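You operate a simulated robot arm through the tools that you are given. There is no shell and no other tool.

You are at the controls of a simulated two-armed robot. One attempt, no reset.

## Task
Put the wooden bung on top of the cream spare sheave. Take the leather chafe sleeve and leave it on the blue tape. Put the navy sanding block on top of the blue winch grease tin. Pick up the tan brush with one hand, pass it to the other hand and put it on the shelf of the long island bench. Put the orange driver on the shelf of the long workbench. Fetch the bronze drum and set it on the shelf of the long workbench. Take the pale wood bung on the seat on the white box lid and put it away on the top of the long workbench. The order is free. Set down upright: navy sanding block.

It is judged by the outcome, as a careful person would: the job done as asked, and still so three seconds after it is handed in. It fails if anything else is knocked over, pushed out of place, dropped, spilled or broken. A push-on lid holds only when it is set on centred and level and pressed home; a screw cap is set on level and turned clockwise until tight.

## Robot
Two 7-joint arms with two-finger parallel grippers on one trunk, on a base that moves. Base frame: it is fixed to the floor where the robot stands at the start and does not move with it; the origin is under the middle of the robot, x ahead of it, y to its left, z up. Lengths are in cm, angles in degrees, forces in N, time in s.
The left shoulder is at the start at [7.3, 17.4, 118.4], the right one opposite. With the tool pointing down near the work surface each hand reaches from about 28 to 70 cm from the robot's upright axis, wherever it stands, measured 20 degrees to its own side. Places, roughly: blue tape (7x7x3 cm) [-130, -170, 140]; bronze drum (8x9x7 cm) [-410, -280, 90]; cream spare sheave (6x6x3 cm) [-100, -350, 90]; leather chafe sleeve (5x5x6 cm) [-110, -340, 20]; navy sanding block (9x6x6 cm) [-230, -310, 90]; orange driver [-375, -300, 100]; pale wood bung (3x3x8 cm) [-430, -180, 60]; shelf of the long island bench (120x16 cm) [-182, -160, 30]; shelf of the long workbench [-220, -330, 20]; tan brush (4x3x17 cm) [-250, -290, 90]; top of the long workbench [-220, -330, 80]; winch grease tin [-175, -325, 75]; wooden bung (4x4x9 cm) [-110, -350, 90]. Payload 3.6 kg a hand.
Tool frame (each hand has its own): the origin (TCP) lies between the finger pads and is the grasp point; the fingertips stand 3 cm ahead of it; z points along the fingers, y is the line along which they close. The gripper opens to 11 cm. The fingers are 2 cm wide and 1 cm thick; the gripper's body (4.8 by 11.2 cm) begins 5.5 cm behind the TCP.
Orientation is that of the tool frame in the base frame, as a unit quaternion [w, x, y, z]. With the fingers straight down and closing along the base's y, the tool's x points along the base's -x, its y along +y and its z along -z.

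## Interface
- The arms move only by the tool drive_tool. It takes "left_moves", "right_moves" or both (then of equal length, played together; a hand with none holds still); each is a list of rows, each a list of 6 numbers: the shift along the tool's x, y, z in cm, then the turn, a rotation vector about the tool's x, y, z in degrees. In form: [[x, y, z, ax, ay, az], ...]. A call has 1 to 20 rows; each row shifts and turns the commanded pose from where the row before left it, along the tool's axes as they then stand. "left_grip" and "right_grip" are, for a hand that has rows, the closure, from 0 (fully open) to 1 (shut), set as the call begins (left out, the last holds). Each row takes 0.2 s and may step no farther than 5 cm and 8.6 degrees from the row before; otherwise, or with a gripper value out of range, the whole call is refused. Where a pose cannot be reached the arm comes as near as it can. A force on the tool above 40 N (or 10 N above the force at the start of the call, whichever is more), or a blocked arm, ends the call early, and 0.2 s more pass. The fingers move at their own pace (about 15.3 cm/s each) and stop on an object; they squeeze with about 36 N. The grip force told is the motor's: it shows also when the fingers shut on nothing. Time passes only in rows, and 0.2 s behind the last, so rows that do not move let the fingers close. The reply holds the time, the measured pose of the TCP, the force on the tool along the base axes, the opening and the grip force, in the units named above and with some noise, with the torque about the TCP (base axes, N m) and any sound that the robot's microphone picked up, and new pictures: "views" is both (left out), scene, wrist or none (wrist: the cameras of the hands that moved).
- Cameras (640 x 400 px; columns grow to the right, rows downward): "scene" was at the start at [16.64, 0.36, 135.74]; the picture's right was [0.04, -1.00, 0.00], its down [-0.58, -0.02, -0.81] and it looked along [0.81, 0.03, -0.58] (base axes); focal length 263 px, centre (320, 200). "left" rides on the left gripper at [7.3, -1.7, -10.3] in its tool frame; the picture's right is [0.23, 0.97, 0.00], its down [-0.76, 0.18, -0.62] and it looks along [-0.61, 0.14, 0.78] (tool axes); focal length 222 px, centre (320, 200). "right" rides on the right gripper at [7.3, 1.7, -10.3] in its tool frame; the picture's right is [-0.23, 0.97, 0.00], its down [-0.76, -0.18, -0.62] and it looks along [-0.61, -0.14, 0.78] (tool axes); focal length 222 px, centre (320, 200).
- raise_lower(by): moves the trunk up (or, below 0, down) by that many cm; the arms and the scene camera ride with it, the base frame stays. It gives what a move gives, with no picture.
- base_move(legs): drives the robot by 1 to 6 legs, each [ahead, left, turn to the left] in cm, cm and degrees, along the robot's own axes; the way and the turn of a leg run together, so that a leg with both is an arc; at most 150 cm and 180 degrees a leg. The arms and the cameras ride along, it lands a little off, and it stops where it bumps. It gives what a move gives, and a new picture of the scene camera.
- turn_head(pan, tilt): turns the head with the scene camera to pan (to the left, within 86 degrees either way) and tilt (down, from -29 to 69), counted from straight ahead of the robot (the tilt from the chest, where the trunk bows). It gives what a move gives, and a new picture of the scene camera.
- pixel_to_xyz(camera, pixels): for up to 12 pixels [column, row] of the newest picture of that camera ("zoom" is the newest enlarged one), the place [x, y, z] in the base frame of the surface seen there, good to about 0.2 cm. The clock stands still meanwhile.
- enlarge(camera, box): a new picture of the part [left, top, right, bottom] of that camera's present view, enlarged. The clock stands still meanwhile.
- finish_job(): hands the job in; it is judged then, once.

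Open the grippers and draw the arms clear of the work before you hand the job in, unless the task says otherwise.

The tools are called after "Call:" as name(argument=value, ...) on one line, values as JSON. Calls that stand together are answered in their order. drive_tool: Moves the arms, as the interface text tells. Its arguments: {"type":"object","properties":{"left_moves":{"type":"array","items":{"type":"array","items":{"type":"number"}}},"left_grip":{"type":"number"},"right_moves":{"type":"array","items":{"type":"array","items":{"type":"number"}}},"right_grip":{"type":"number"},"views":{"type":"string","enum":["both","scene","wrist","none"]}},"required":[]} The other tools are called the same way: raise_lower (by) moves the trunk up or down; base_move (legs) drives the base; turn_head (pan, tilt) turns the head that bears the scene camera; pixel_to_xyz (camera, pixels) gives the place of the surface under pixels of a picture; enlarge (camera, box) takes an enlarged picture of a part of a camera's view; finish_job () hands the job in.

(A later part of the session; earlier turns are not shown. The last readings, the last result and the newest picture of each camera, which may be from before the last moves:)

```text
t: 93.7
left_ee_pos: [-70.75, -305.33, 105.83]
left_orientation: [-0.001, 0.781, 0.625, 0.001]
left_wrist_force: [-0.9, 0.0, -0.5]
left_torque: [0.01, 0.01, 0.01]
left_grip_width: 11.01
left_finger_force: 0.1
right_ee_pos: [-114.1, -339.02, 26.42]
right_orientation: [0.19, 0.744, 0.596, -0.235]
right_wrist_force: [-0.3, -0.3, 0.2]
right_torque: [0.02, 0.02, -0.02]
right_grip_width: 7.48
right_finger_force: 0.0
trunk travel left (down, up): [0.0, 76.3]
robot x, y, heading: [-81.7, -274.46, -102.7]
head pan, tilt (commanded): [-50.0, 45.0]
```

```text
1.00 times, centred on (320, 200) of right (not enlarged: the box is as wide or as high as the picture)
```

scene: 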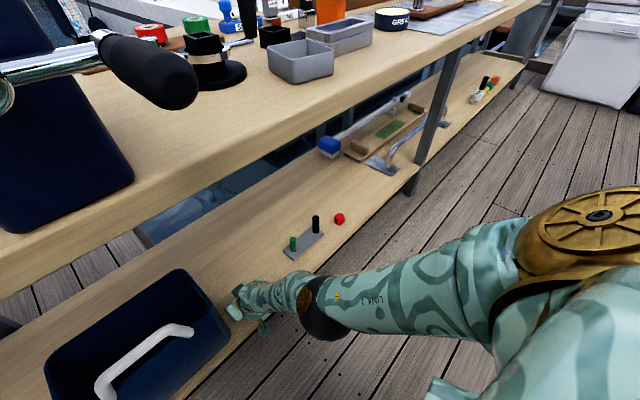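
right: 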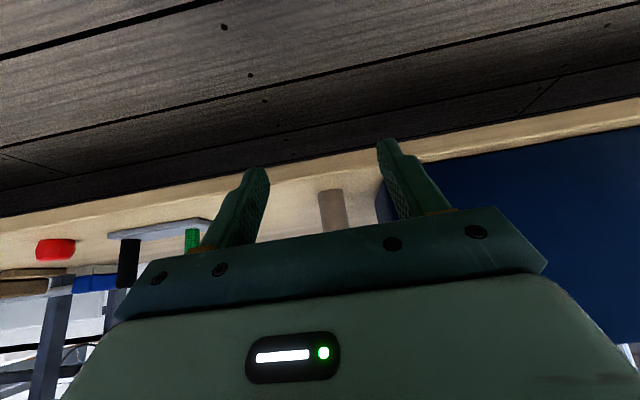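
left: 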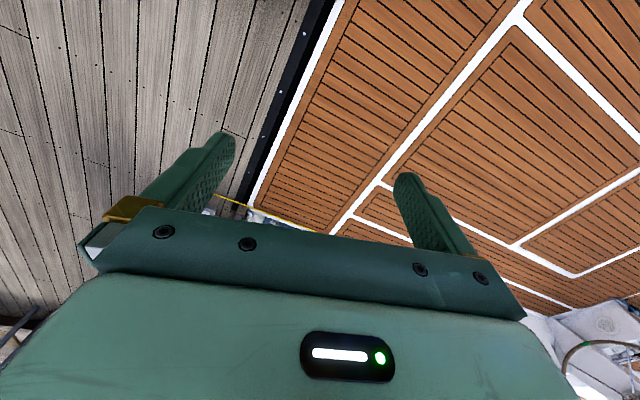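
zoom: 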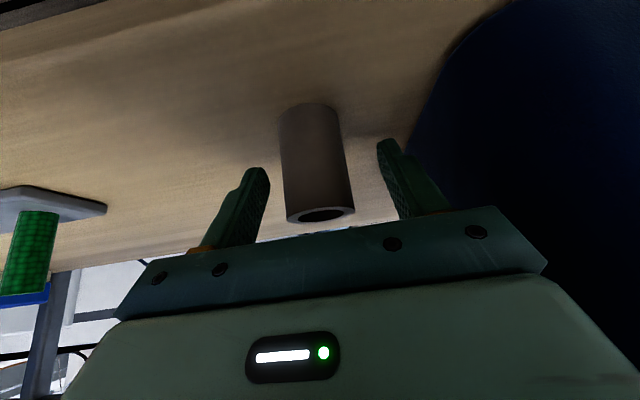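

The sleeve stands between the fingers. I close the right gripper on it.

Call:
drive_tool(right_moves=[[0, 0, 0, 0, 0, 0], [0, 0, 0, 0, 0, 0], [0, 0, 0, 0, 0, 0]], right_grip=1, views="wrist")

```text
t: 94.5
left_ee_pos: [-70.64, -305.33, 105.91]
left_orientation: [-0.001, 0.781, 0.625, 0.0]
left_wrist_force: [-0.2, -0.3, -0.1]
left_torque: [0.02, -0.02, -0.01]
left_grip_width: 11.01
left_finger_force: 0.0
right_ee_pos: [-114.08, -339.06, 26.35]
right_orientation: [0.192, 0.743, 0.597, -0.236]
right_wrist_force: [1.3, 0.4, 2.7]
right_torque: [0.02, -0.02, -0.03]
right_grip_width: 4.19
right_finger_force: 36.0
trunk travel left (down, up): [0.0, 76.3]
robot x, y, heading: [-81.74, -274.58, -102.9]
head pan, tilt (commanded): [-50.0, 45.0]
```

right: 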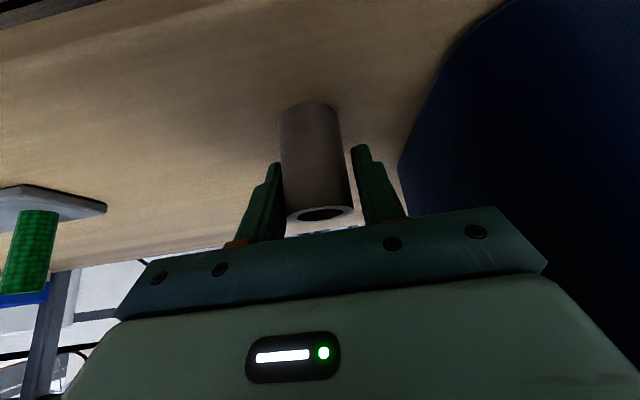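

Gripped at 4.2 cm. I lift it 3 cm with the trunk, then back straight out from under the bench.

Call:
raise_lower(by=3)

Call:
base_move(legs=[[-35, 0, 0]])

```text
t: 95.2
left_ee_pos: [-70.76, -305.32, 108.76]
left_orientation: [-0.001, 0.781, 0.624, 0.001]
left_wrist_force: [0.2, -0.1, 0.4]
left_torque: [0.05, -0.04, 0.01]
left_grip_width: 11.01
left_finger_force: 0.1
right_ee_pos: [-114.46, -340.07, 31.57]
right_orientation: [0.202, 0.739, 0.592, -0.249]
right_wrist_force: [-0.8, -0.4, -0.4]
right_torque: [-0.01, -0.01, 0.02]
right_grip_width: 4.16
right_finger_force: 36.3
trunk travel left (down, up): [-3.0, 73.3]
robot x, y, heading: [-81.48, -274.62, -102.8]
head pan, tilt (commanded): [-50.0, 45.0]
```

```text
t: 97.5
left_ee_pos: [-62.9, -271.24, 108.84]
left_orientation: [-0.002, 0.779, 0.627, 0.0]
left_wrist_force: [-0.4, 0.2, -0.1]
left_torque: [-0.01, 0.03, -0.02]
left_grip_width: 11.02
left_finger_force: 0.0
right_ee_pos: [-106.36, -306.32, 31.62]
right_orientation: [0.203, 0.737, 0.594, -0.249]
right_wrist_force: [-0.4, 0.4, 0.5]
right_torque: [-0.01, 0.0, -0.01]
right_grip_width: 4.17
right_finger_force: 36.1
trunk travel left (down, up): [-3.0, 73.3]
robot x, y, heading: [-74.21, -241.04, -102.7]
head pan, tilt (commanded): [-50.0, 45.0]
```

scene: 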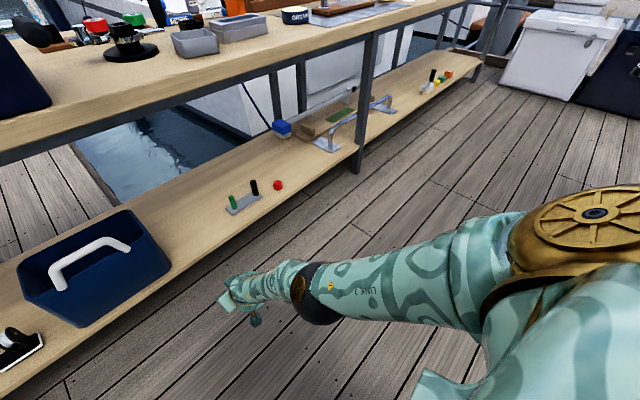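

The sleeve is held (4.2 cm) clear of the bench. I raise the trunk 40 cm, then pull the hand in before turning toward the island.

Call:
raise_lower(by=40)

Call:
drive_tool(right_moves=[[-2.2, 0, -2.2, 0, 0, 0], [0, 0, -4.5, 0, 0, 0], [0, 0, -4.5, 0, 0, 0], [0, 0, -4.5, 0, 0, 0], [0, 0, -4.5, 0, 0, 0], [0, 0, -4.5, 0, 0, 0], [0, 0, -4.5, 0, 0, 0], [0, 0, 0, 0, 0, 0]], right_grip=1, views="wrist")

```text
t: 101.3
left_ee_pos: [-63.01, -271.27, 148.76]
left_orientation: [-0.001, 0.779, 0.627, 0.0]
left_wrist_force: [0.2, -0.6, 0.0]
left_torque: [-0.01, 0.01, -0.03]
left_grip_width: 11.01
left_finger_force: 0.1
right_ee_pos: [-107.57, -311.5, 99.88]
right_orientation: [0.325, 0.666, 0.537, -0.403]
right_wrist_force: [0.5, 0.0, -1.6]
right_torque: [0.01, 0.0, -0.02]
right_grip_width: 4.16
right_finger_force: 36.2
trunk travel left (down, up): [-43.0, 33.3]
robot x, y, heading: [-73.67, -240.71, -102.6]
head pan, tilt (commanded): [-50.0, 45.0]
```

```text
t: 103.1
left_ee_pos: [-62.93, -271.37, 148.83]
left_orientation: [-0.001, 0.778, 0.628, 0.001]
left_wrist_force: [-1.1, -0.3, 0.1]
left_torque: [-0.01, -0.01, -0.03]
left_grip_width: 10.99
left_finger_force: 0.1
right_ee_pos: [-103.51, -305.57, 106.55]
right_orientation: [0.315, 0.676, 0.537, -0.393]
right_wrist_force: [-0.1, -0.5, -1.1]
right_torque: [-0.05, 0.01, 0.02]
right_grip_width: 4.14
right_finger_force: 36.0
right hand out of reach, approached as far as the arm can: row 2, 3, 4, 5, 6, 7
trunk travel left (down, up): [-43.0, 33.3]
robot x, y, heading: [-73.72, -240.78, -102.6]
head pan, tilt (commanded): [-50.0, 45.0]
```

right: 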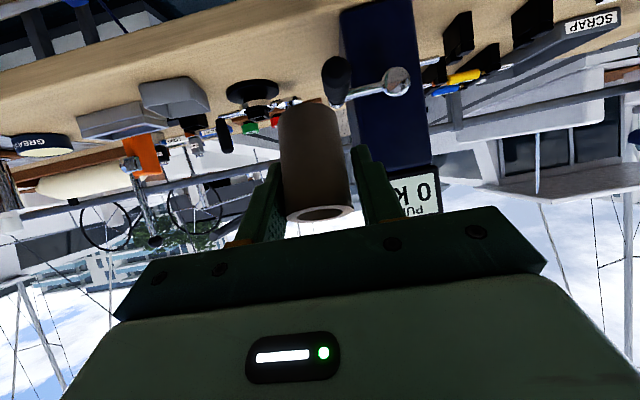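

The hand came out tilted about 60°. I rotate it back by 25° to the grasp tilt (35°), then pull it nearer to the body.

Call:
drive_tool(right_moves=[[0, 0, 0, 0, 6.25, 0], [0, 0, 0, 0, 6.25, 0], [0, 0, 0, 0, 6.25, 0], [0, 0, 0, 0, 6.25, 0], [0, 0, 0, 0, 0, 0]], right_grip=1, views="none")

```text
t: 104.3
left_ee_pos: [-62.82, -271.34, 148.68]
left_orientation: [-0.001, 0.779, 0.628, 0.0]
left_wrist_force: [0.2, 0.3, 0.6]
left_torque: [-0.02, 0.01, 0.0]
left_grip_width: 11.04
left_finger_force: 0.0
right_ee_pos: [-103.51, -305.57, 106.54]
right_orientation: [0.202, 0.737, 0.595, -0.248]
right_wrist_force: [-0.1, -0.2, -1.2]
right_torque: [0.05, -0.01, 0.03]
right_grip_width: 4.15
right_finger_force: 35.9
trunk travel left (down, up): [-43.0, 33.3]
robot x, y, heading: [-74.12, -240.61, -102.4]
head pan, tilt (commanded): [-50.0, 45.0]
```

Tilt is back to 37°. I pull the hand back 24 cm toward the body, keeping the height.

Call:
drive_tool(right_moves=[[3.2, 0, -2.4, 0, 0, 0], [3.2, 0, -2.4, 0, 0, 0], [3.2, 0, -2.4, 0, 0, 0], [3.2, 0, -2.4, 0, 0, 0], [3.2, 0, -2.4, 0, 0, 0], [3.2, 0, -2.4, 0, 0, 0], [0, 0, 0, 0, 0, 0]], right_grip=1, views="none")

```text
t: 105.9
left_ee_pos: [-62.88, -271.31, 148.73]
left_orientation: [0.0, 0.778, 0.628, 0.001]
left_wrist_force: [0.1, -0.3, -1.2]
left_torque: [0.0, -0.02, -0.01]
left_grip_width: 10.98
left_finger_force: 0.1
right_ee_pos: [-98.41, -282.36, 106.23]
right_orientation: [0.202, 0.737, 0.594, -0.25]
right_wrist_force: [0.0, -0.5, -0.3]
right_torque: [0.0, 0.0, -0.01]
right_grip_width: 4.16
right_finger_force: 36.4
trunk travel left (down, up): [-43.0, 33.3]
robot x, y, heading: [-74.33, -240.59, -102.2]
head pan, tilt (commanded): [-50.0, 45.0]
```

The hand is now ~45 cm ahead. I turn the base right in place by 125° to face the island and look at it.

Call:
base_move(legs=[[0, 0, -125]])

Call:
turn_head(pan=10, tilt=15)

```text
t: 111.5
left_ee_pos: [-105.41, -231.71, 148.76]
left_orientation: [-0.001, 0.913, -0.409, 0.002]
left_wrist_force: [0.4, 0.0, -0.5]
left_torque: [0.04, -0.02, -0.01]
left_grip_width: 11.01
left_finger_force: 0.0
right_ee_pos: [-93.38, -196.54, 106.11]
right_orientation: [-0.13, 0.865, -0.386, -0.293]
right_wrist_force: [-0.2, 0.2, -0.7]
right_torque: [-0.02, 0.0, 0.01]
right_grip_width: 4.17
right_finger_force: 35.8
trunk travel left (down, up): [-43.0, 33.3]
robot x, y, heading: [-74.0, -241.06, 131.6]
head pan, tilt (commanded): [-50.0, 45.0]
```

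scene: 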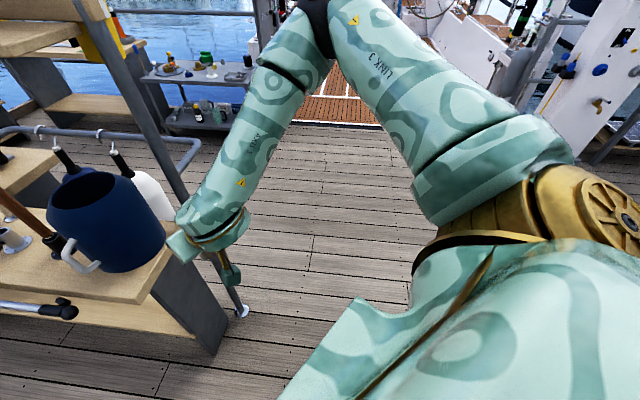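

```text
t: 112.8
left_ee_pos: [-105.31, -231.78, 148.83]
left_orientation: [0.0, 0.913, -0.408, 0.001]
left_wrist_force: [-0.4, 0.2, 0.6]
left_torque: [-0.01, 0.01, 0.01]
left_grip_width: 10.99
left_finger_force: 0.0
right_ee_pos: [-93.33, -196.5, 106.21]
right_orientation: [-0.129, 0.865, -0.385, -0.293]
right_wrist_force: [-0.6, 0.2, -1.0]
right_torque: [0.01, -0.03, 0.02]
right_grip_width: 4.16
right_finger_force: 36.9
trunk travel left (down, up): [-43.0, 33.3]
robot x, y, heading: [-73.98, -240.22, 131.9]
head pan, tilt (commanded): [10.0, 15.0]
```

scene: 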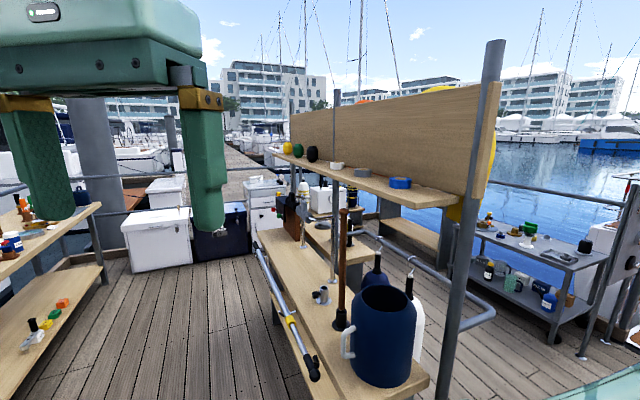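

The island's back board carries a narrow shelf with the blue tape at (401,183), and other rolls at (362,173), (337,166). I enlarge and measure.

Call:
enlarge(camera="scene", box=[270, 120, 500, 260])

Call:
pixel_to_xyz(camera="scene", pixels=[[401, 181], [391, 182], [411, 182], [401, 188], [401, 178], [420, 195], [440, 203], [362, 172], [420, 187], [300, 160], [470, 190], [380, 310]])

```text
2.78 times, centred on (385, 190) of scene
```

zoom: 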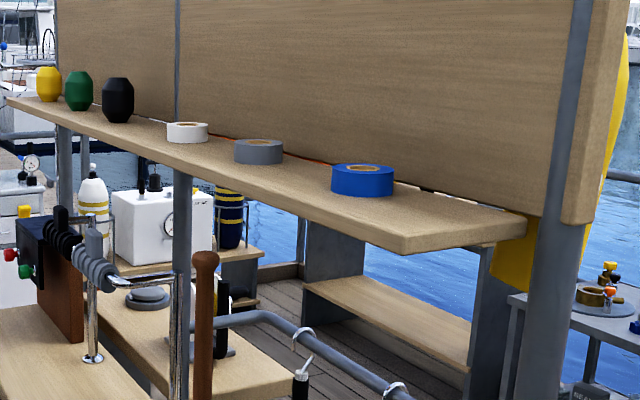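

```text
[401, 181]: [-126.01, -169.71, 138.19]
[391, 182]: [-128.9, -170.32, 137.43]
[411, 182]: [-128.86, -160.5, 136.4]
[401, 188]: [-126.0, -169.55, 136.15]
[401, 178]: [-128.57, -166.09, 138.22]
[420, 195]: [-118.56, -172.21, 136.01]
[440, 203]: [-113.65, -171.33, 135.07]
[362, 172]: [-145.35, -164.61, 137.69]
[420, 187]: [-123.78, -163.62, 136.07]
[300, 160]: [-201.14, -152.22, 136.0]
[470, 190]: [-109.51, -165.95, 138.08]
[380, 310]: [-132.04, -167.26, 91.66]
```

The blue tape lies flat on the upper shelf (shelf z=136, tape top z≈138.2) with centre near (-127.5,-167). I raise the trunk for a better view and measure the island bench's edges.

Call:
raise_lower(by=30)

Call:
turn_head(pan=5, tilt=35)

```text
t: 115.8
left_ee_pos: [-105.29, -231.58, 178.76]
left_orientation: [0.0, 0.913, -0.408, 0.002]
left_wrist_force: [-0.6, -0.6, -0.2]
left_torque: [0.0, 0.03, -0.01]
left_grip_width: 10.98
left_finger_force: 0.0
right_ee_pos: [-93.45, -196.48, 136.24]
right_orientation: [-0.13, 0.865, -0.385, -0.293]
right_wrist_force: [-0.8, -0.5, -0.4]
right_torque: [0.03, 0.0, -0.04]
right_grip_width: 4.13
right_finger_force: 36.0
trunk travel left (down, up): [-73.0, 3.3]
robot x, y, heading: [-73.98, -240.82, 131.4]
head pan, tilt (commanded): [10.0, 15.0]
```

```text
t: 116.7
left_ee_pos: [-105.32, -231.64, 178.94]
left_orientation: [-0.001, 0.913, -0.408, 0.001]
left_wrist_force: [-0.3, -0.4, -1.1]
left_torque: [0.0, -0.03, -0.02]
left_grip_width: 10.99
left_finger_force: 0.0
right_ee_pos: [-93.36, -196.37, 136.25]
right_orientation: [-0.13, 0.866, -0.384, -0.293]
right_wrist_force: [-0.2, -0.6, -0.6]
right_torque: [-0.03, -0.01, 0.02]
right_grip_width: 4.14
right_finger_force: 36.2
trunk travel left (down, up): [-73.0, 3.3]
robot x, y, heading: [-73.83, -240.76, 131.7]
head pan, tilt (commanded): [5.0, 35.0]
```

scene: 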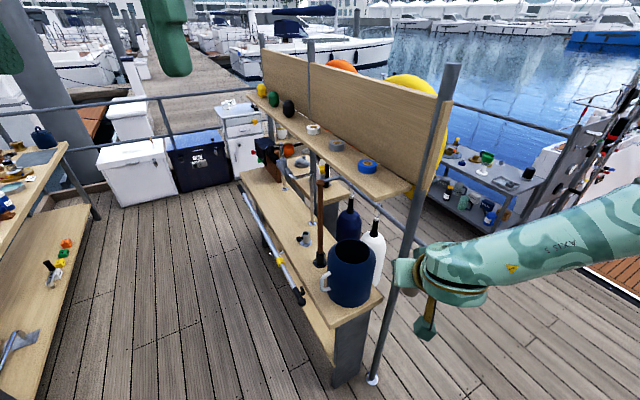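

Now the tape is clear at (368,166), with the blue mug and a tall wooden stick below. I enlarge and measure the tape, the upper shelf and the bench edges.

Call:
enlarge(camera="scene", box=[290, 110, 450, 210])

Call:
pixel_to_xyz(camera="scene", pixels=[[368, 163], [360, 165], [376, 166], [368, 170], [385, 192], [300, 145], [410, 188], [240, 180], [333, 328], [320, 160], [290, 280], [380, 300]])

```text
4.00 times, centred on (370, 160) of scene
```

zoom: 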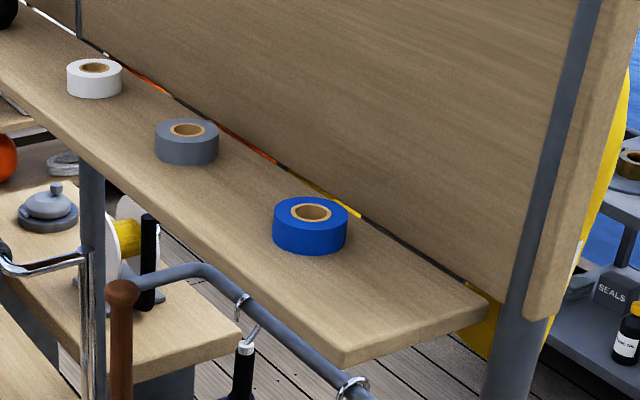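

```text
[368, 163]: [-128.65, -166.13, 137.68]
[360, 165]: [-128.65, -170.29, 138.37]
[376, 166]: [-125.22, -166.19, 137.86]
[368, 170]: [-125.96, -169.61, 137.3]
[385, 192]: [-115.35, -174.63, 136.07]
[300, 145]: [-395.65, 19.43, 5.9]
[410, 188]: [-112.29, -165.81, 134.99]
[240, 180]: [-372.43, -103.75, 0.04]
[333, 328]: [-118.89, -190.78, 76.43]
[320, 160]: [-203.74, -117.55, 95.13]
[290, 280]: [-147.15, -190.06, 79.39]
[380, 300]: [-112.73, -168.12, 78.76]
```

I measure the tape's top rim and core in the zoom picture, plus the shelf front corner at (345,350) and front edge.

Call:
pixel_to_xyz(camera="zoom", pixels=[[277, 212], [343, 214], [312, 199], [308, 224], [294, 213], [329, 213], [312, 212], [345, 345], [470, 315], [150, 215], [188, 150], [384, 225]])

```text
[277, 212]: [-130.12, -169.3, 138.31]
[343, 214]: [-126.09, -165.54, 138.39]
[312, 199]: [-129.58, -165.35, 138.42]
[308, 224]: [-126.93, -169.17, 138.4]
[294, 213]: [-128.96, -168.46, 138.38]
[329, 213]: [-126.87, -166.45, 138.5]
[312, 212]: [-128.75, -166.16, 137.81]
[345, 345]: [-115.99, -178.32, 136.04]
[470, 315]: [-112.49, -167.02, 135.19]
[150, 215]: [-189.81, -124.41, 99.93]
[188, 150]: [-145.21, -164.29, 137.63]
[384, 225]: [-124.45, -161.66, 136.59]
```

Tape centre is (-128.1,-167.35), top z=138.4. The island's normal heading is about 75°; I turn to that heading away from the rack, back off 10 cm, then strafe left to stand before the tape.

Call:
base_move(legs=[[0, 0, -56.5], [-10, 0, 0], [0, 60, 0]])

Call:
turn_head(pan=0, tilt=45)

```text
t: 123.3
left_ee_pos: [-144.67, -204.09, 178.87]
left_orientation: [0.0, -0.611, 0.792, -0.001]
left_wrist_force: [-0.3, 0.2, 0.2]
left_torque: [0.01, 0.04, 0.02]
left_grip_width: 10.99
left_finger_force: 0.0
right_ee_pos: [-108.8, -194.36, 136.16]
right_orientation: [0.253, -0.58, 0.749, 0.197]
right_wrist_force: [0.1, 0.9, 0.1]
right_torque: [0.0, 0.01, 0.01]
right_grip_width: 4.14
right_finger_force: 35.5
trunk travel left (down, up): [-73.0, 3.3]
robot x, y, heading: [-134.93, -234.84, 75.3]
head pan, tilt (commanded): [5.0, 35.0]
```

scene: 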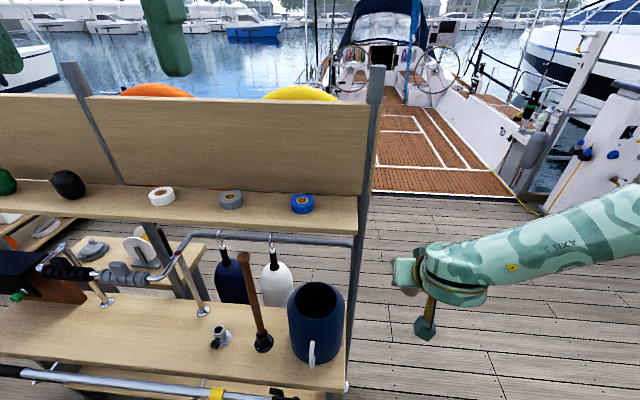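

```text
t: 124.1
left_ee_pos: [-144.86, -203.91, 178.85]
left_orientation: [0.0, -0.611, 0.792, -0.001]
left_wrist_force: [-0.2, 1.1, 0.0]
left_torque: [-0.01, 0.0, -0.01]
left_grip_width: 10.99
left_finger_force: 0.1
right_ee_pos: [-108.88, -194.38, 136.31]
right_orientation: [0.253, -0.581, 0.748, 0.198]
right_wrist_force: [0.2, -0.6, -0.9]
right_torque: [0.0, 0.0, -0.01]
right_grip_width: 4.12
right_finger_force: 35.9
trunk travel left (down, up): [-73.0, 3.3]
robot x, y, heading: [-135.15, -234.9, 75.4]
head pan, tilt (commanded): [0.0, 45.0]
```

scene: 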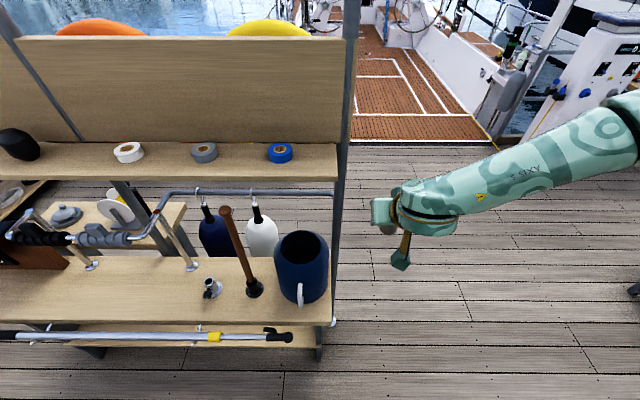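

The view is square to the island: tape at (280,152). I measure the pole in front of the bench and the post, and meanwhile raise the right hand 12 cm so the sleeve passes above the tape.

Call:
pixel_to_xyz(camera="scene", pixels=[[250, 338], [280, 338], [100, 337], [345, 150], [330, 320], [200, 320], [230, 210], [300, 240], [280, 150], [255, 195]])

Call:
drive_tool(right_moves=[[-2.4, 0, -3.2, 0, 0, 0], [-2.4, 0, -3.2, 0, 0, 0], [-2.4, 0, -3.2, 0, 0, 0], [0, 0, 0, 0, 0, 0]], right_grip=1, views="none")

```text
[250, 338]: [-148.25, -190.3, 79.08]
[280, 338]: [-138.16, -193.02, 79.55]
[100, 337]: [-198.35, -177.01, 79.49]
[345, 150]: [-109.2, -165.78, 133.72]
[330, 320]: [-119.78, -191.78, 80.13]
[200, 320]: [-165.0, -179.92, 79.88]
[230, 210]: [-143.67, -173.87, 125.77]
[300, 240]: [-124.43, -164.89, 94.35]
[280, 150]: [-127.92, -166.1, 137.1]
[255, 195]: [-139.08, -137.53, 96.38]
```

```text
t: 125.1
left_ee_pos: [-144.81, -203.97, 178.73]
left_orientation: [0.0, -0.612, 0.791, -0.001]
left_wrist_force: [0.1, 0.9, 0.4]
left_torque: [0.0, -0.01, -0.03]
left_grip_width: 10.99
left_finger_force: 0.0
right_ee_pos: [-108.65, -194.3, 148.6]
right_orientation: [0.252, -0.581, 0.748, 0.198]
right_wrist_force: [0.7, 0.8, -0.7]
right_torque: [-0.04, -0.01, 0.0]
right_grip_width: 4.14
right_finger_force: 35.8
trunk travel left (down, up): [-73.0, 3.3]
robot x, y, heading: [-135.0, -235.22, 75.4]
head pan, tilt (commanded): [0.0, 45.0]
```

The pole's front is at the bench edge, leaving ~36 cm to the base axis. I strafe left 25.5 cm and forward 6 cm to bring the hand in front of the tape.

Call:
base_move(legs=[[0, 25.5, 0], [6, 0, 0]])

Call:
drive_tool(right_moves=[[0, 0, 0, 0, 2, 0], [0, 0, 0, 0, 0, 0]], right_grip=1, views="wrist")

```text
t: 127.5
left_ee_pos: [-168.76, -193.78, 179.24]
left_orientation: [0.005, -0.615, 0.789, 0.003]
left_wrist_force: [0.4, -1.4, 0.5]
left_torque: [0.07, -0.01, 0.0]
left_grip_width: 11.01
left_finger_force: 0.0
right_ee_pos: [-132.73, -183.55, 148.99]
right_orientation: [0.256, -0.583, 0.744, 0.202]
right_wrist_force: [-1.1, -0.5, -0.5]
right_torque: [0.05, -0.01, -0.03]
right_grip_width: 4.16
right_finger_force: 35.9
trunk travel left (down, up): [-73.0, 3.3]
robot x, y, heading: [-157.89, -222.88, 75.7]
head pan, tilt (commanded): [0.0, 45.0]
```

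scene: 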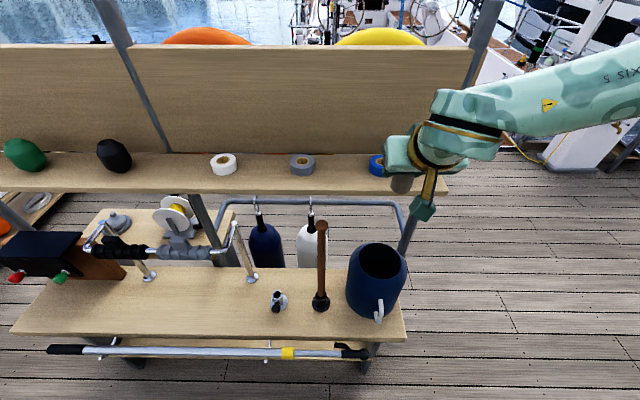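

```text
t: 128.1
left_ee_pos: [-168.58, -192.79, 178.97]
left_orientation: [0.003, -0.615, 0.788, 0.0]
left_wrist_force: [0.3, -1.1, 0.4]
left_torque: [0.07, 0.0, 0.02]
left_grip_width: 11.0
left_finger_force: 0.0
right_ee_pos: [-132.59, -182.56, 148.69]
right_orientation: [0.241, -0.587, 0.749, 0.191]
right_wrist_force: [0.0, -0.4, 0.3]
right_torque: [0.01, 0.01, -0.02]
right_grip_width: 4.13
right_finger_force: 36.0
trunk travel left (down, up): [-73.0, 3.3]
robot x, y, heading: [-158.28, -222.9, 75.8]
head pan, tilt (commanded): [0.0, 45.0]
```

right: 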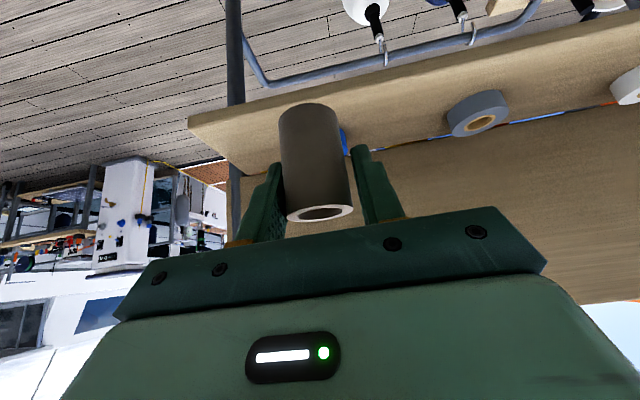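

The sleeve is held ahead of the tape: it needs 15.9 cm forward and 0.6 cm right, at bottom height ~144 (tape top 138.4). I advance the hand over the tape.

Call:
drive_tool(right_moves=[[-3.21, -0.157, 2.32, 0, 0, 0], [-3.21, -0.157, 2.32, 0, 0, 0], [-3.21, -0.157, 2.32, 0, 0, 0], [-3.21, -0.157, 2.32, 0, 0, 0], [0, 0, 0, 0, 0, 0]], right_grip=1, views="both")

```text
t: 129.3
left_ee_pos: [-168.35, -192.06, 178.82]
left_orientation: [0.002, -0.615, 0.789, 0.0]
left_wrist_force: [0.5, -0.7, 0.0]
left_torque: [-0.01, 0.0, -0.01]
left_grip_width: 11.0
left_finger_force: 0.0
right_ee_pos: [-128.02, -166.88, 148.36]
right_orientation: [0.239, -0.588, 0.749, 0.189]
right_wrist_force: [0.0, -0.9, -0.4]
right_torque: [0.02, 0.02, 0.01]
right_grip_width: 4.16
right_finger_force: 36.3
trunk travel left (down, up): [-73.0, 3.3]
robot x, y, heading: [-157.78, -222.82, 75.7]
head pan, tilt (commanded): [0.0, 45.0]
```

scene: 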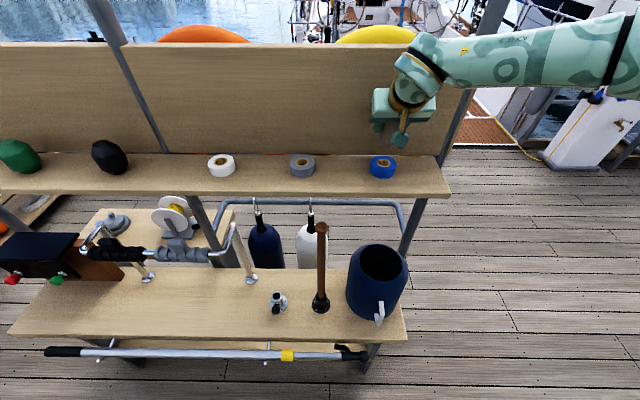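
right: 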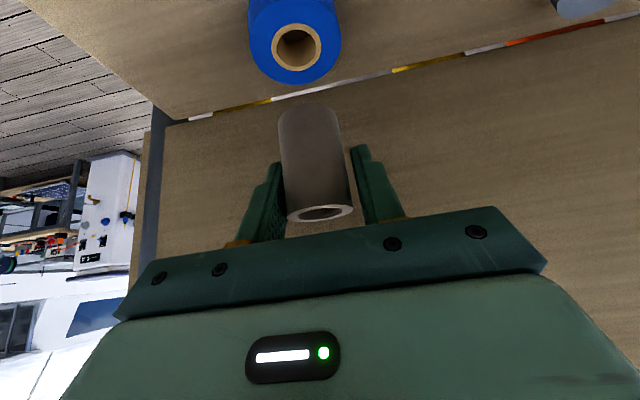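

The tape appears at (297,45) in the wrist view and the sleeve above it. I measure the sleeve's ends and the tape from this view to align.

Call:
pixel_to_xyz(camera="right", pixels=[[308, 110], [290, 115], [330, 115], [290, 216], [320, 221], [350, 211], [320, 208], [315, 165], [252, 40], [338, 40], [297, 82], [297, 70]])

```text
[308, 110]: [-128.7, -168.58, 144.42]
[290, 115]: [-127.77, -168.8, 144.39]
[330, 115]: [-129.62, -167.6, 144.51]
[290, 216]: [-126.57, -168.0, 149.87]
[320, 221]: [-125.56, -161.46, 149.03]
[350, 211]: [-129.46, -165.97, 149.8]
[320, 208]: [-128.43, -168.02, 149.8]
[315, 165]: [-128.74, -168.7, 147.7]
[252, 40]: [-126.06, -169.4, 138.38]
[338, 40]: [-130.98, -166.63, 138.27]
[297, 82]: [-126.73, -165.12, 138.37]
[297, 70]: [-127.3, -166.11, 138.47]
```

The sleeve axis is at about (-128.2,-166.6), bottom z=144.2; tape centre (-128.2,-167.45). I back up 0.75 cm and lower 5 cm, then check.

Call:
drive_tool(right_moves=[[0.61, 0, -0.44, 0, 0, 0], [1.46, 0, 2.03, 0, 0, 0], [1.46, 0, 2.03, 0, 0, 0], [0, 0, 0, 0, 0, 0]], right_grip=1, views="both")

```text
t: 130.3
left_ee_pos: [-168.42, -191.9, 179.01]
left_orientation: [0.001, -0.615, 0.789, 0.0]
left_wrist_force: [0.0, -0.3, -0.2]
left_torque: [-0.02, 0.0, 0.02]
left_grip_width: 10.99
left_finger_force: 0.0
right_ee_pos: [-128.13, -167.57, 143.43]
right_orientation: [0.24, -0.587, 0.75, 0.189]
right_wrist_force: [0.2, -0.1, -0.8]
right_torque: [-0.02, 0.02, -0.01]
right_grip_width: 4.16
right_finger_force: 35.9
trunk travel left (down, up): [-73.0, 3.3]
robot x, y, heading: [-157.95, -222.65, 75.5]
head pan, tilt (commanded): [0.0, 45.0]
```

scene: 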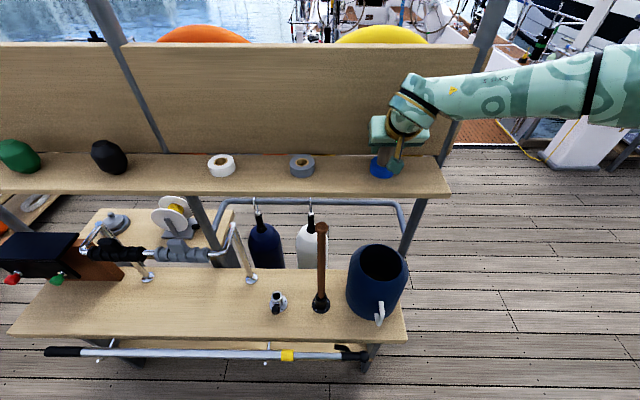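
right: 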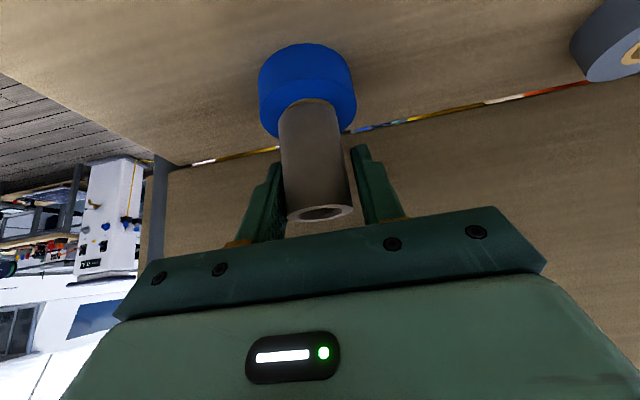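

The sleeve's bottom sits just above the tape in the wrist view. I enlarge to check centring.

Call:
enlarge(camera="right", box=[230, 30, 390, 230])

```text
2.00 times, centred on (310, 130) of right
```

zoom: 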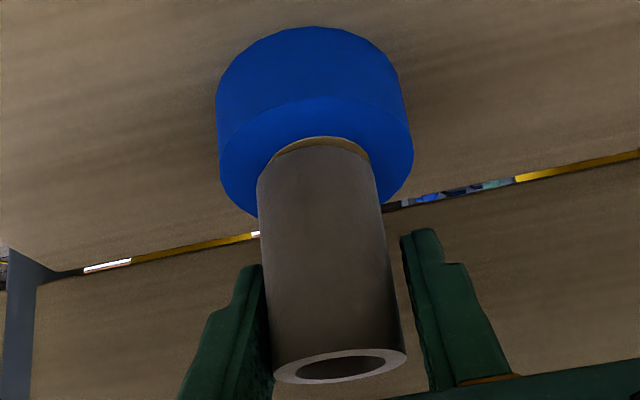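

I measure the tape's top rim and the sleeve's lower edge here.

Call:
pixel_to_xyz(camera="zoom", pixels=[[320, 101], [222, 172], [408, 172], [240, 205], [400, 195], [320, 140], [318, 152], [262, 180], [372, 175], [320, 250], [285, 378], [400, 355]])

```text
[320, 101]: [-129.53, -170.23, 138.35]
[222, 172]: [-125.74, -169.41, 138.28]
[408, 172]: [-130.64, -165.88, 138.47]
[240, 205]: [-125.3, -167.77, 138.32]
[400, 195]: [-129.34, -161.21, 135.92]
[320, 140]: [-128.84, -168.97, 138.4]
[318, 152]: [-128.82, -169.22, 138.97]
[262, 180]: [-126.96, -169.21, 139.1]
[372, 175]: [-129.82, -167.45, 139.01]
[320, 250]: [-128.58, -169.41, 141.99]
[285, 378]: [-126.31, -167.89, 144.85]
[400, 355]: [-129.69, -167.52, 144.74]
```

Tape centre (-128.24,-167.58) and TCP (-128.13,-167.57) agree; bottom is ~0.55 cm above. I lower in small steps watching the force.

Call:
drive_tool(right_moves=[[0.12, 0, 0.16, 0, 0, 0], [0.12, 0, 0.16, 0, 0, 0], [0.06, 0, 0.08, 0, 0, 0], [0, 0, 0, 0, 0, 0]], right_grip=1, views="none")

```text
t: 131.3
left_ee_pos: [-168.26, -192.1, 178.89]
left_orientation: [0.002, -0.615, 0.789, -0.001]
left_wrist_force: [-0.4, -0.6, 0.4]
left_torque: [0.0, 0.03, 0.02]
left_grip_width: 11.02
left_finger_force: 0.1
right_ee_pos: [-128.05, -167.61, 142.96]
right_orientation: [0.24, -0.587, 0.749, 0.19]
right_wrist_force: [1.0, 1.7, 5.2]
right_torque: [0.01, -0.16, 0.02]
right_grip_width: 4.15
right_finger_force: 35.8
trunk travel left (down, up): [-73.0, 3.3]
robot x, y, heading: [-158.08, -222.75, 75.9]
head pan, tilt (commanded): [0.0, 45.0]
```

Contact of ~5 N. I press 0.1 cm more to seat it, then open the fingers.

Call:
drive_tool(right_moves=[[0.05, 0, 0.07, 0, 0, 0], [0, 0, 0, 0, 0, 0]], right_grip=1, views="none")

Call:
drive_tool(right_moves=[[0, 0, 0, 0, 0, 0], [0, 0, 0, 0, 0, 0], [0, 0, 0, 0, 0, 0]], right_grip=0.3, views="wrist")

```text
t: 131.9
left_ee_pos: [-168.42, -192.01, 178.98]
left_orientation: [0.001, -0.616, 0.788, 0.0]
left_wrist_force: [0.3, -1.0, 1.1]
left_torque: [-0.02, 0.02, 0.03]
left_grip_width: 11.01
left_finger_force: 0.0
right_ee_pos: [-128.16, -167.67, 143.01]
right_orientation: [0.241, -0.586, 0.75, 0.188]
right_wrist_force: [1.6, 0.9, 8.7]
right_torque: [0.09, -0.16, 0.03]
right_grip_width: 4.15
right_finger_force: 36.1
trunk travel left (down, up): [-73.0, 3.3]
robot x, y, heading: [-158.15, -222.8, 75.7]
head pan, tilt (commanded): [0.0, 45.0]
```

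```text
t: 132.7
left_ee_pos: [-168.33, -192.08, 178.83]
left_orientation: [0.001, -0.615, 0.789, 0.0]
left_wrist_force: [-0.1, 0.0, 0.4]
left_torque: [-0.01, 0.01, 0.01]
left_grip_width: 11.03
left_finger_force: 0.0
right_ee_pos: [-128.21, -167.57, 142.92]
right_orientation: [0.239, -0.587, 0.75, 0.188]
right_wrist_force: [0.6, -0.4, 1.2]
right_torque: [-0.02, 0.03, -0.02]
right_grip_width: 7.72
right_finger_force: 0.1
trunk travel left (down, up): [-73.0, 3.3]
robot x, y, heading: [-158.04, -222.76, 75.4]
head pan, tilt (commanded): [0.0, 45.0]
```

right: 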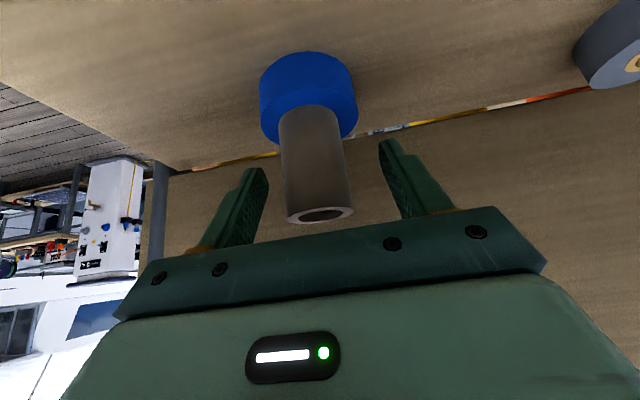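

The sleeve stands on the tape, free between the open fingers. I withdraw straight back along the tool axis.

Call:
drive_tool(right_moves=[[0, 0, -2, 0, 0, 0], [0, 0, -4, 0, 0, 0], [0, 0, -4, 0, 0, 0], [0.8, 0, -3, 0, 0, 0], [3.2, 0, -2.3, 0, 0, 0], [3.2, 0, -2.3, 0, 0, 0], [0, 0, 0, 0, 0, 0]], right_grip=0.3, views="both")

```text
t: 134.3
left_ee_pos: [-168.35, -191.97, 178.87]
left_orientation: [0.001, -0.615, 0.789, -0.002]
left_wrist_force: [-0.6, -0.2, 0.6]
left_torque: [-0.02, -0.03, 0.03]
left_grip_width: 11.01
left_finger_force: 0.0
right_ee_pos: [-132.23, -183.26, 152.97]
right_orientation: [0.239, -0.588, 0.749, 0.189]
right_wrist_force: [1.0, -0.7, -0.6]
right_torque: [0.01, 0.01, 0.01]
right_grip_width: 7.69
right_finger_force: 0.0
trunk travel left (down, up): [-73.0, 3.3]
robot x, y, heading: [-158.28, -222.96, 75.6]
head pan, tilt (commanded): [0.0, 45.0]
```

scene: 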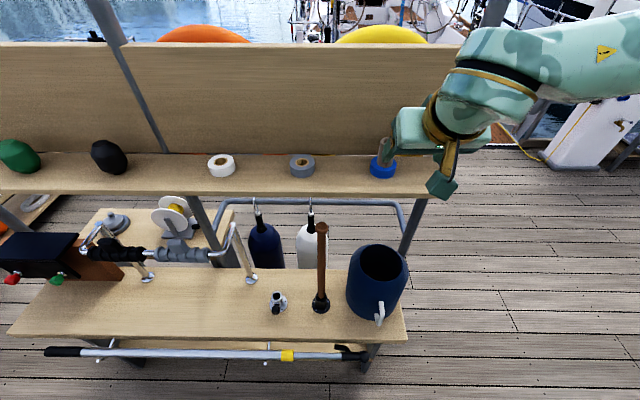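
right: 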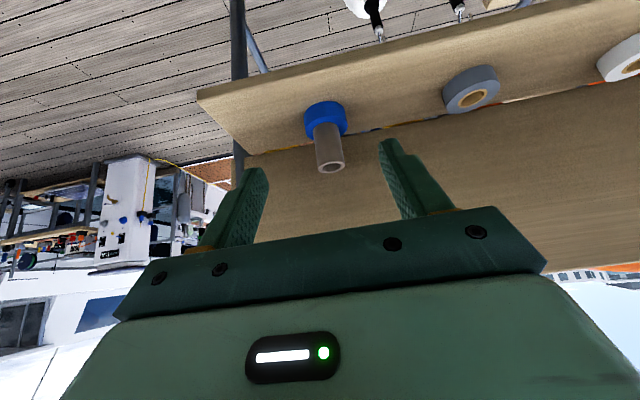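

The sleeve stands on the blue tape. While here I measure the island's lower structure to find the z=30 shelf and its openings, tilting the head down.

Call:
turn_head(pan=15, tilt=60)

```text
t: 135.1
left_ee_pos: [-168.4, -192.12, 178.86]
left_orientation: [0.001, -0.615, 0.789, -0.001]
left_wrist_force: [-0.2, 0.1, 0.3]
left_torque: [-0.02, -0.02, 0.01]
left_grip_width: 11.02
left_finger_force: 0.0
right_ee_pos: [-132.03, -183.15, 152.95]
right_orientation: [0.24, -0.587, 0.75, 0.188]
right_wrist_force: [-0.7, -0.4, -0.5]
right_torque: [-0.01, 0.02, 0.01]
right_grip_width: 7.69
right_finger_force: 0.1
trunk travel left (down, up): [-73.0, 3.3]
robot x, y, heading: [-158.1, -222.64, 75.6]
head pan, tilt (commanded): [15.0, 60.0]
```

scene: 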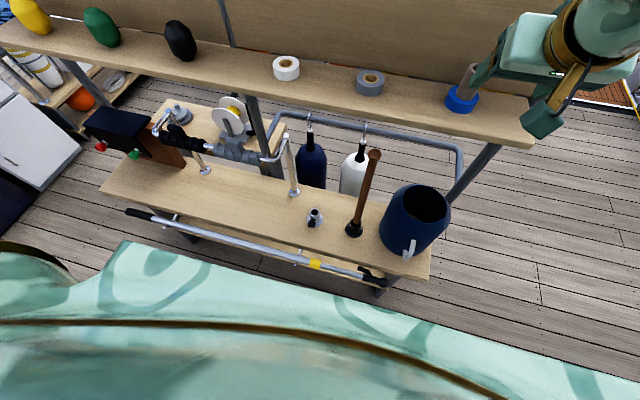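

I measure the bench top edges and the strip of shelf visible below at about (340,268).

Call:
pixel_to_xyz(camera="scene", pixels=[[250, 232], [340, 268], [300, 255], [235, 165], [330, 190], [130, 195], [430, 275], [250, 243], [365, 280], [190, 120], [290, 240], [400, 300]])

Call:
enlarge(camera="scene", box=[100, 150, 440, 310])

```text
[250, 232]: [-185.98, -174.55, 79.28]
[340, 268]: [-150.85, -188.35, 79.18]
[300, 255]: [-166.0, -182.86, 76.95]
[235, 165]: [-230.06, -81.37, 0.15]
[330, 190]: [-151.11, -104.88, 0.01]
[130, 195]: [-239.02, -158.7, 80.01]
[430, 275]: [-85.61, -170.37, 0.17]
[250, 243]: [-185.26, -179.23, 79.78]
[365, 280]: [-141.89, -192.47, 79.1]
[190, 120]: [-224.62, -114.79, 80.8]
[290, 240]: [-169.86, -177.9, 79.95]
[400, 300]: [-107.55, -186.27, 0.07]
```

```text
1.88 times, centred on (270, 230) of scene
```

zoom: 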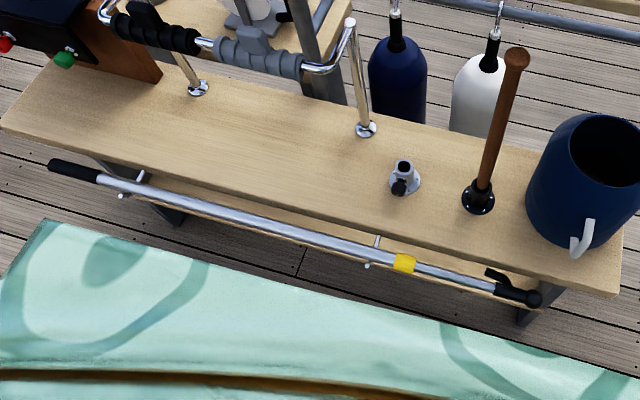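

The bench top is at z=80 with its front pole at about 22 cm before the tape line. Now on to the workbench items: I back off, turn around to face the workbench and look at the tin, sanding block and brush.

Call:
base_move(legs=[[-15, 0, 0], [0, 0, -177.5], [0, -40, 0]])

Call:
turn_head(pan=0, tilt=45)

```text
t: 145.7
left_ee_pos: [-188.24, -260.39, 178.92]
left_orientation: [0.0, 0.764, 0.645, -0.001]
left_wrist_force: [-0.3, 0.5, 0.0]
left_torque: [0.04, 0.01, 0.01]
left_grip_width: 10.99
left_finger_force: 0.1
right_ee_pos: [-223.79, -272.1, 152.96]
right_orientation: [0.198, 0.725, 0.617, -0.233]
right_wrist_force: [-0.3, -0.2, 0.8]
right_torque: [-0.01, 0.0, -0.02]
right_grip_width: 7.71
right_finger_force: 0.1
trunk travel left (down, up): [-73.0, 3.3]
robot x, y, heading: [-200.67, -230.5, -100.0]
head pan, tilt (commanded): [15.0, 60.0]
```

scene: 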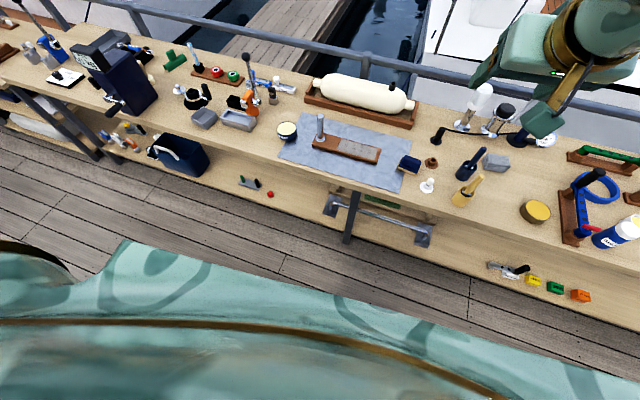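

```text
t: 146.4
left_ee_pos: [-188.52, -260.44, 178.94]
left_orientation: [0.001, 0.764, 0.645, -0.002]
left_wrist_force: [0.5, 0.4, 0.3]
left_torque: [0.05, 0.0, 0.0]
left_grip_width: 11.0
left_finger_force: 0.0
right_ee_pos: [-224.11, -272.02, 152.97]
right_orientation: [0.198, 0.726, 0.617, -0.232]
right_wrist_force: [-0.4, 0.7, -0.2]
right_torque: [0.02, -0.03, -0.04]
right_grip_width: 7.71
right_finger_force: 0.2
trunk travel left (down, up): [-73.0, 3.3]
robot x, y, heading: [-201.03, -230.6, -99.7]
head pan, tilt (commanded): [0.0, 45.0]
```

scene: 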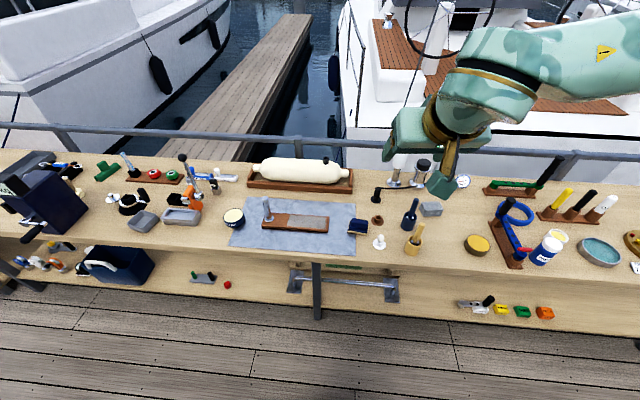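

I see the grease tin at (234,216), a navy block at (357,227), a tan handled item at (413,240) and a navy one at (410,213). I enlarge to identify.

Call:
enlarge(camera="scene", box=[320, 170, 500, 280])

Call:
enlarge(camera="scene", box=[180, 150, 370, 270])

Call:
enlarge(camera="scene", box=[450, 160, 640, 280])

```text
3.56 times, centred on (410, 225) of scene
```

zoom: 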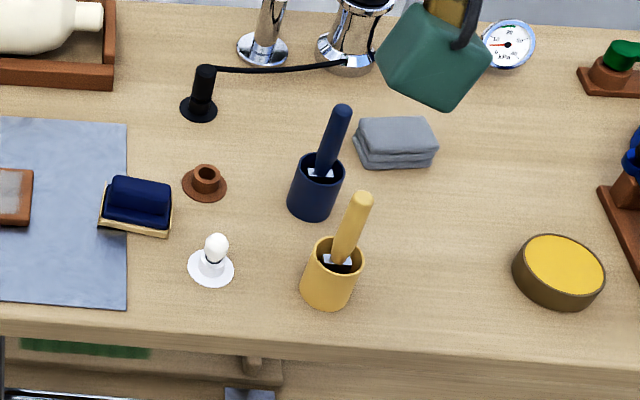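

```text
3.33 times, centred on (275, 210) of scene
```

zoom: 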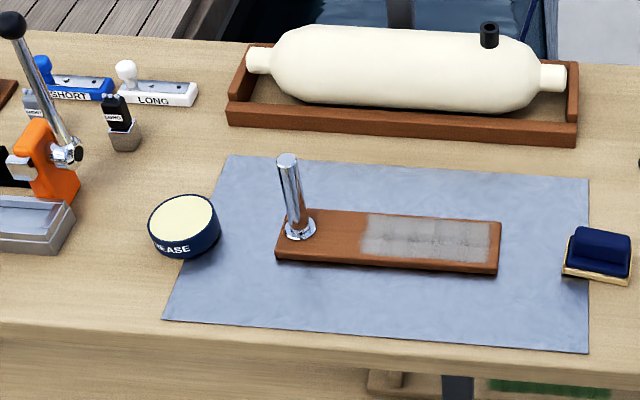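

```text
3.33 times, centred on (545, 220) of scene
```

zoom: 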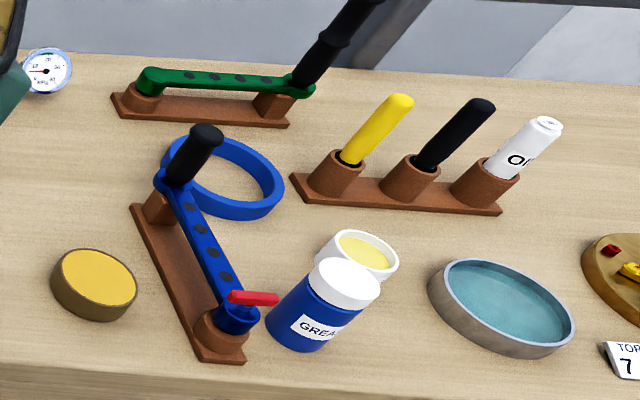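

The navy sanding block (tan base) is at (357,227), the grease tin at (234,216), and the tan brush stands in a tan cup at (413,238). I measure these.

Call:
enlarge(camera="scene", box=[340, 190, 440, 260])

```text
5.71 times, centred on (390, 225) of scene
```

zoom: 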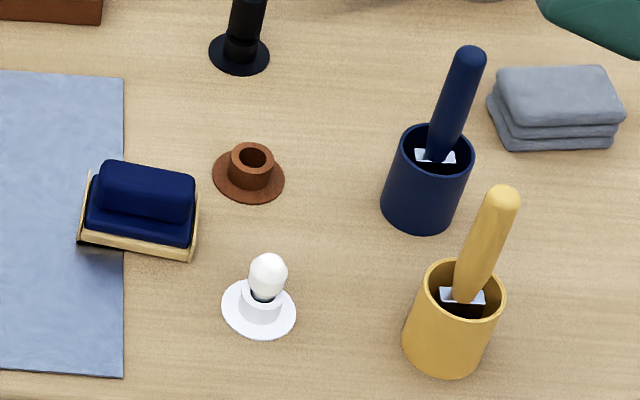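

Call:
pixel_to_xyz(camera="zoom", pixels=[[500, 195], [485, 240], [465, 292], [425, 290], [500, 300], [462, 265], [445, 370], [405, 340], [145, 180], [85, 240], [195, 250], [148, 240]])

Call:
pixel_to_xyz(camera="scene", pixels=[[234, 213], [223, 214], [245, 214], [234, 207], [234, 221], [234, 228], [410, 205], [357, 222]])

```text
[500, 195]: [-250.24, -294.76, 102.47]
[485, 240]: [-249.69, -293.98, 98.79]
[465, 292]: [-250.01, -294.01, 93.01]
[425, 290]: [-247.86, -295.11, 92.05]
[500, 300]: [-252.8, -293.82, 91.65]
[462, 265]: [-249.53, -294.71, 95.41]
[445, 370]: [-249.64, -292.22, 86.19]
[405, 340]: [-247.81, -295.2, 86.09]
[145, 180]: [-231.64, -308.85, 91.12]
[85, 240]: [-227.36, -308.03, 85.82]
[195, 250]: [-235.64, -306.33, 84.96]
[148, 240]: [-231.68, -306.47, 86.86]
```

```text
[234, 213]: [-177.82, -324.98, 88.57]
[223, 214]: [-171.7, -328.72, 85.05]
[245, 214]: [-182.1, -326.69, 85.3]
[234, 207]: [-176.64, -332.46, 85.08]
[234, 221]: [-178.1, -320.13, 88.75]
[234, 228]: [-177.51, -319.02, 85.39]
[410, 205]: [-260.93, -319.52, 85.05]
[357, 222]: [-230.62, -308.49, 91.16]
```

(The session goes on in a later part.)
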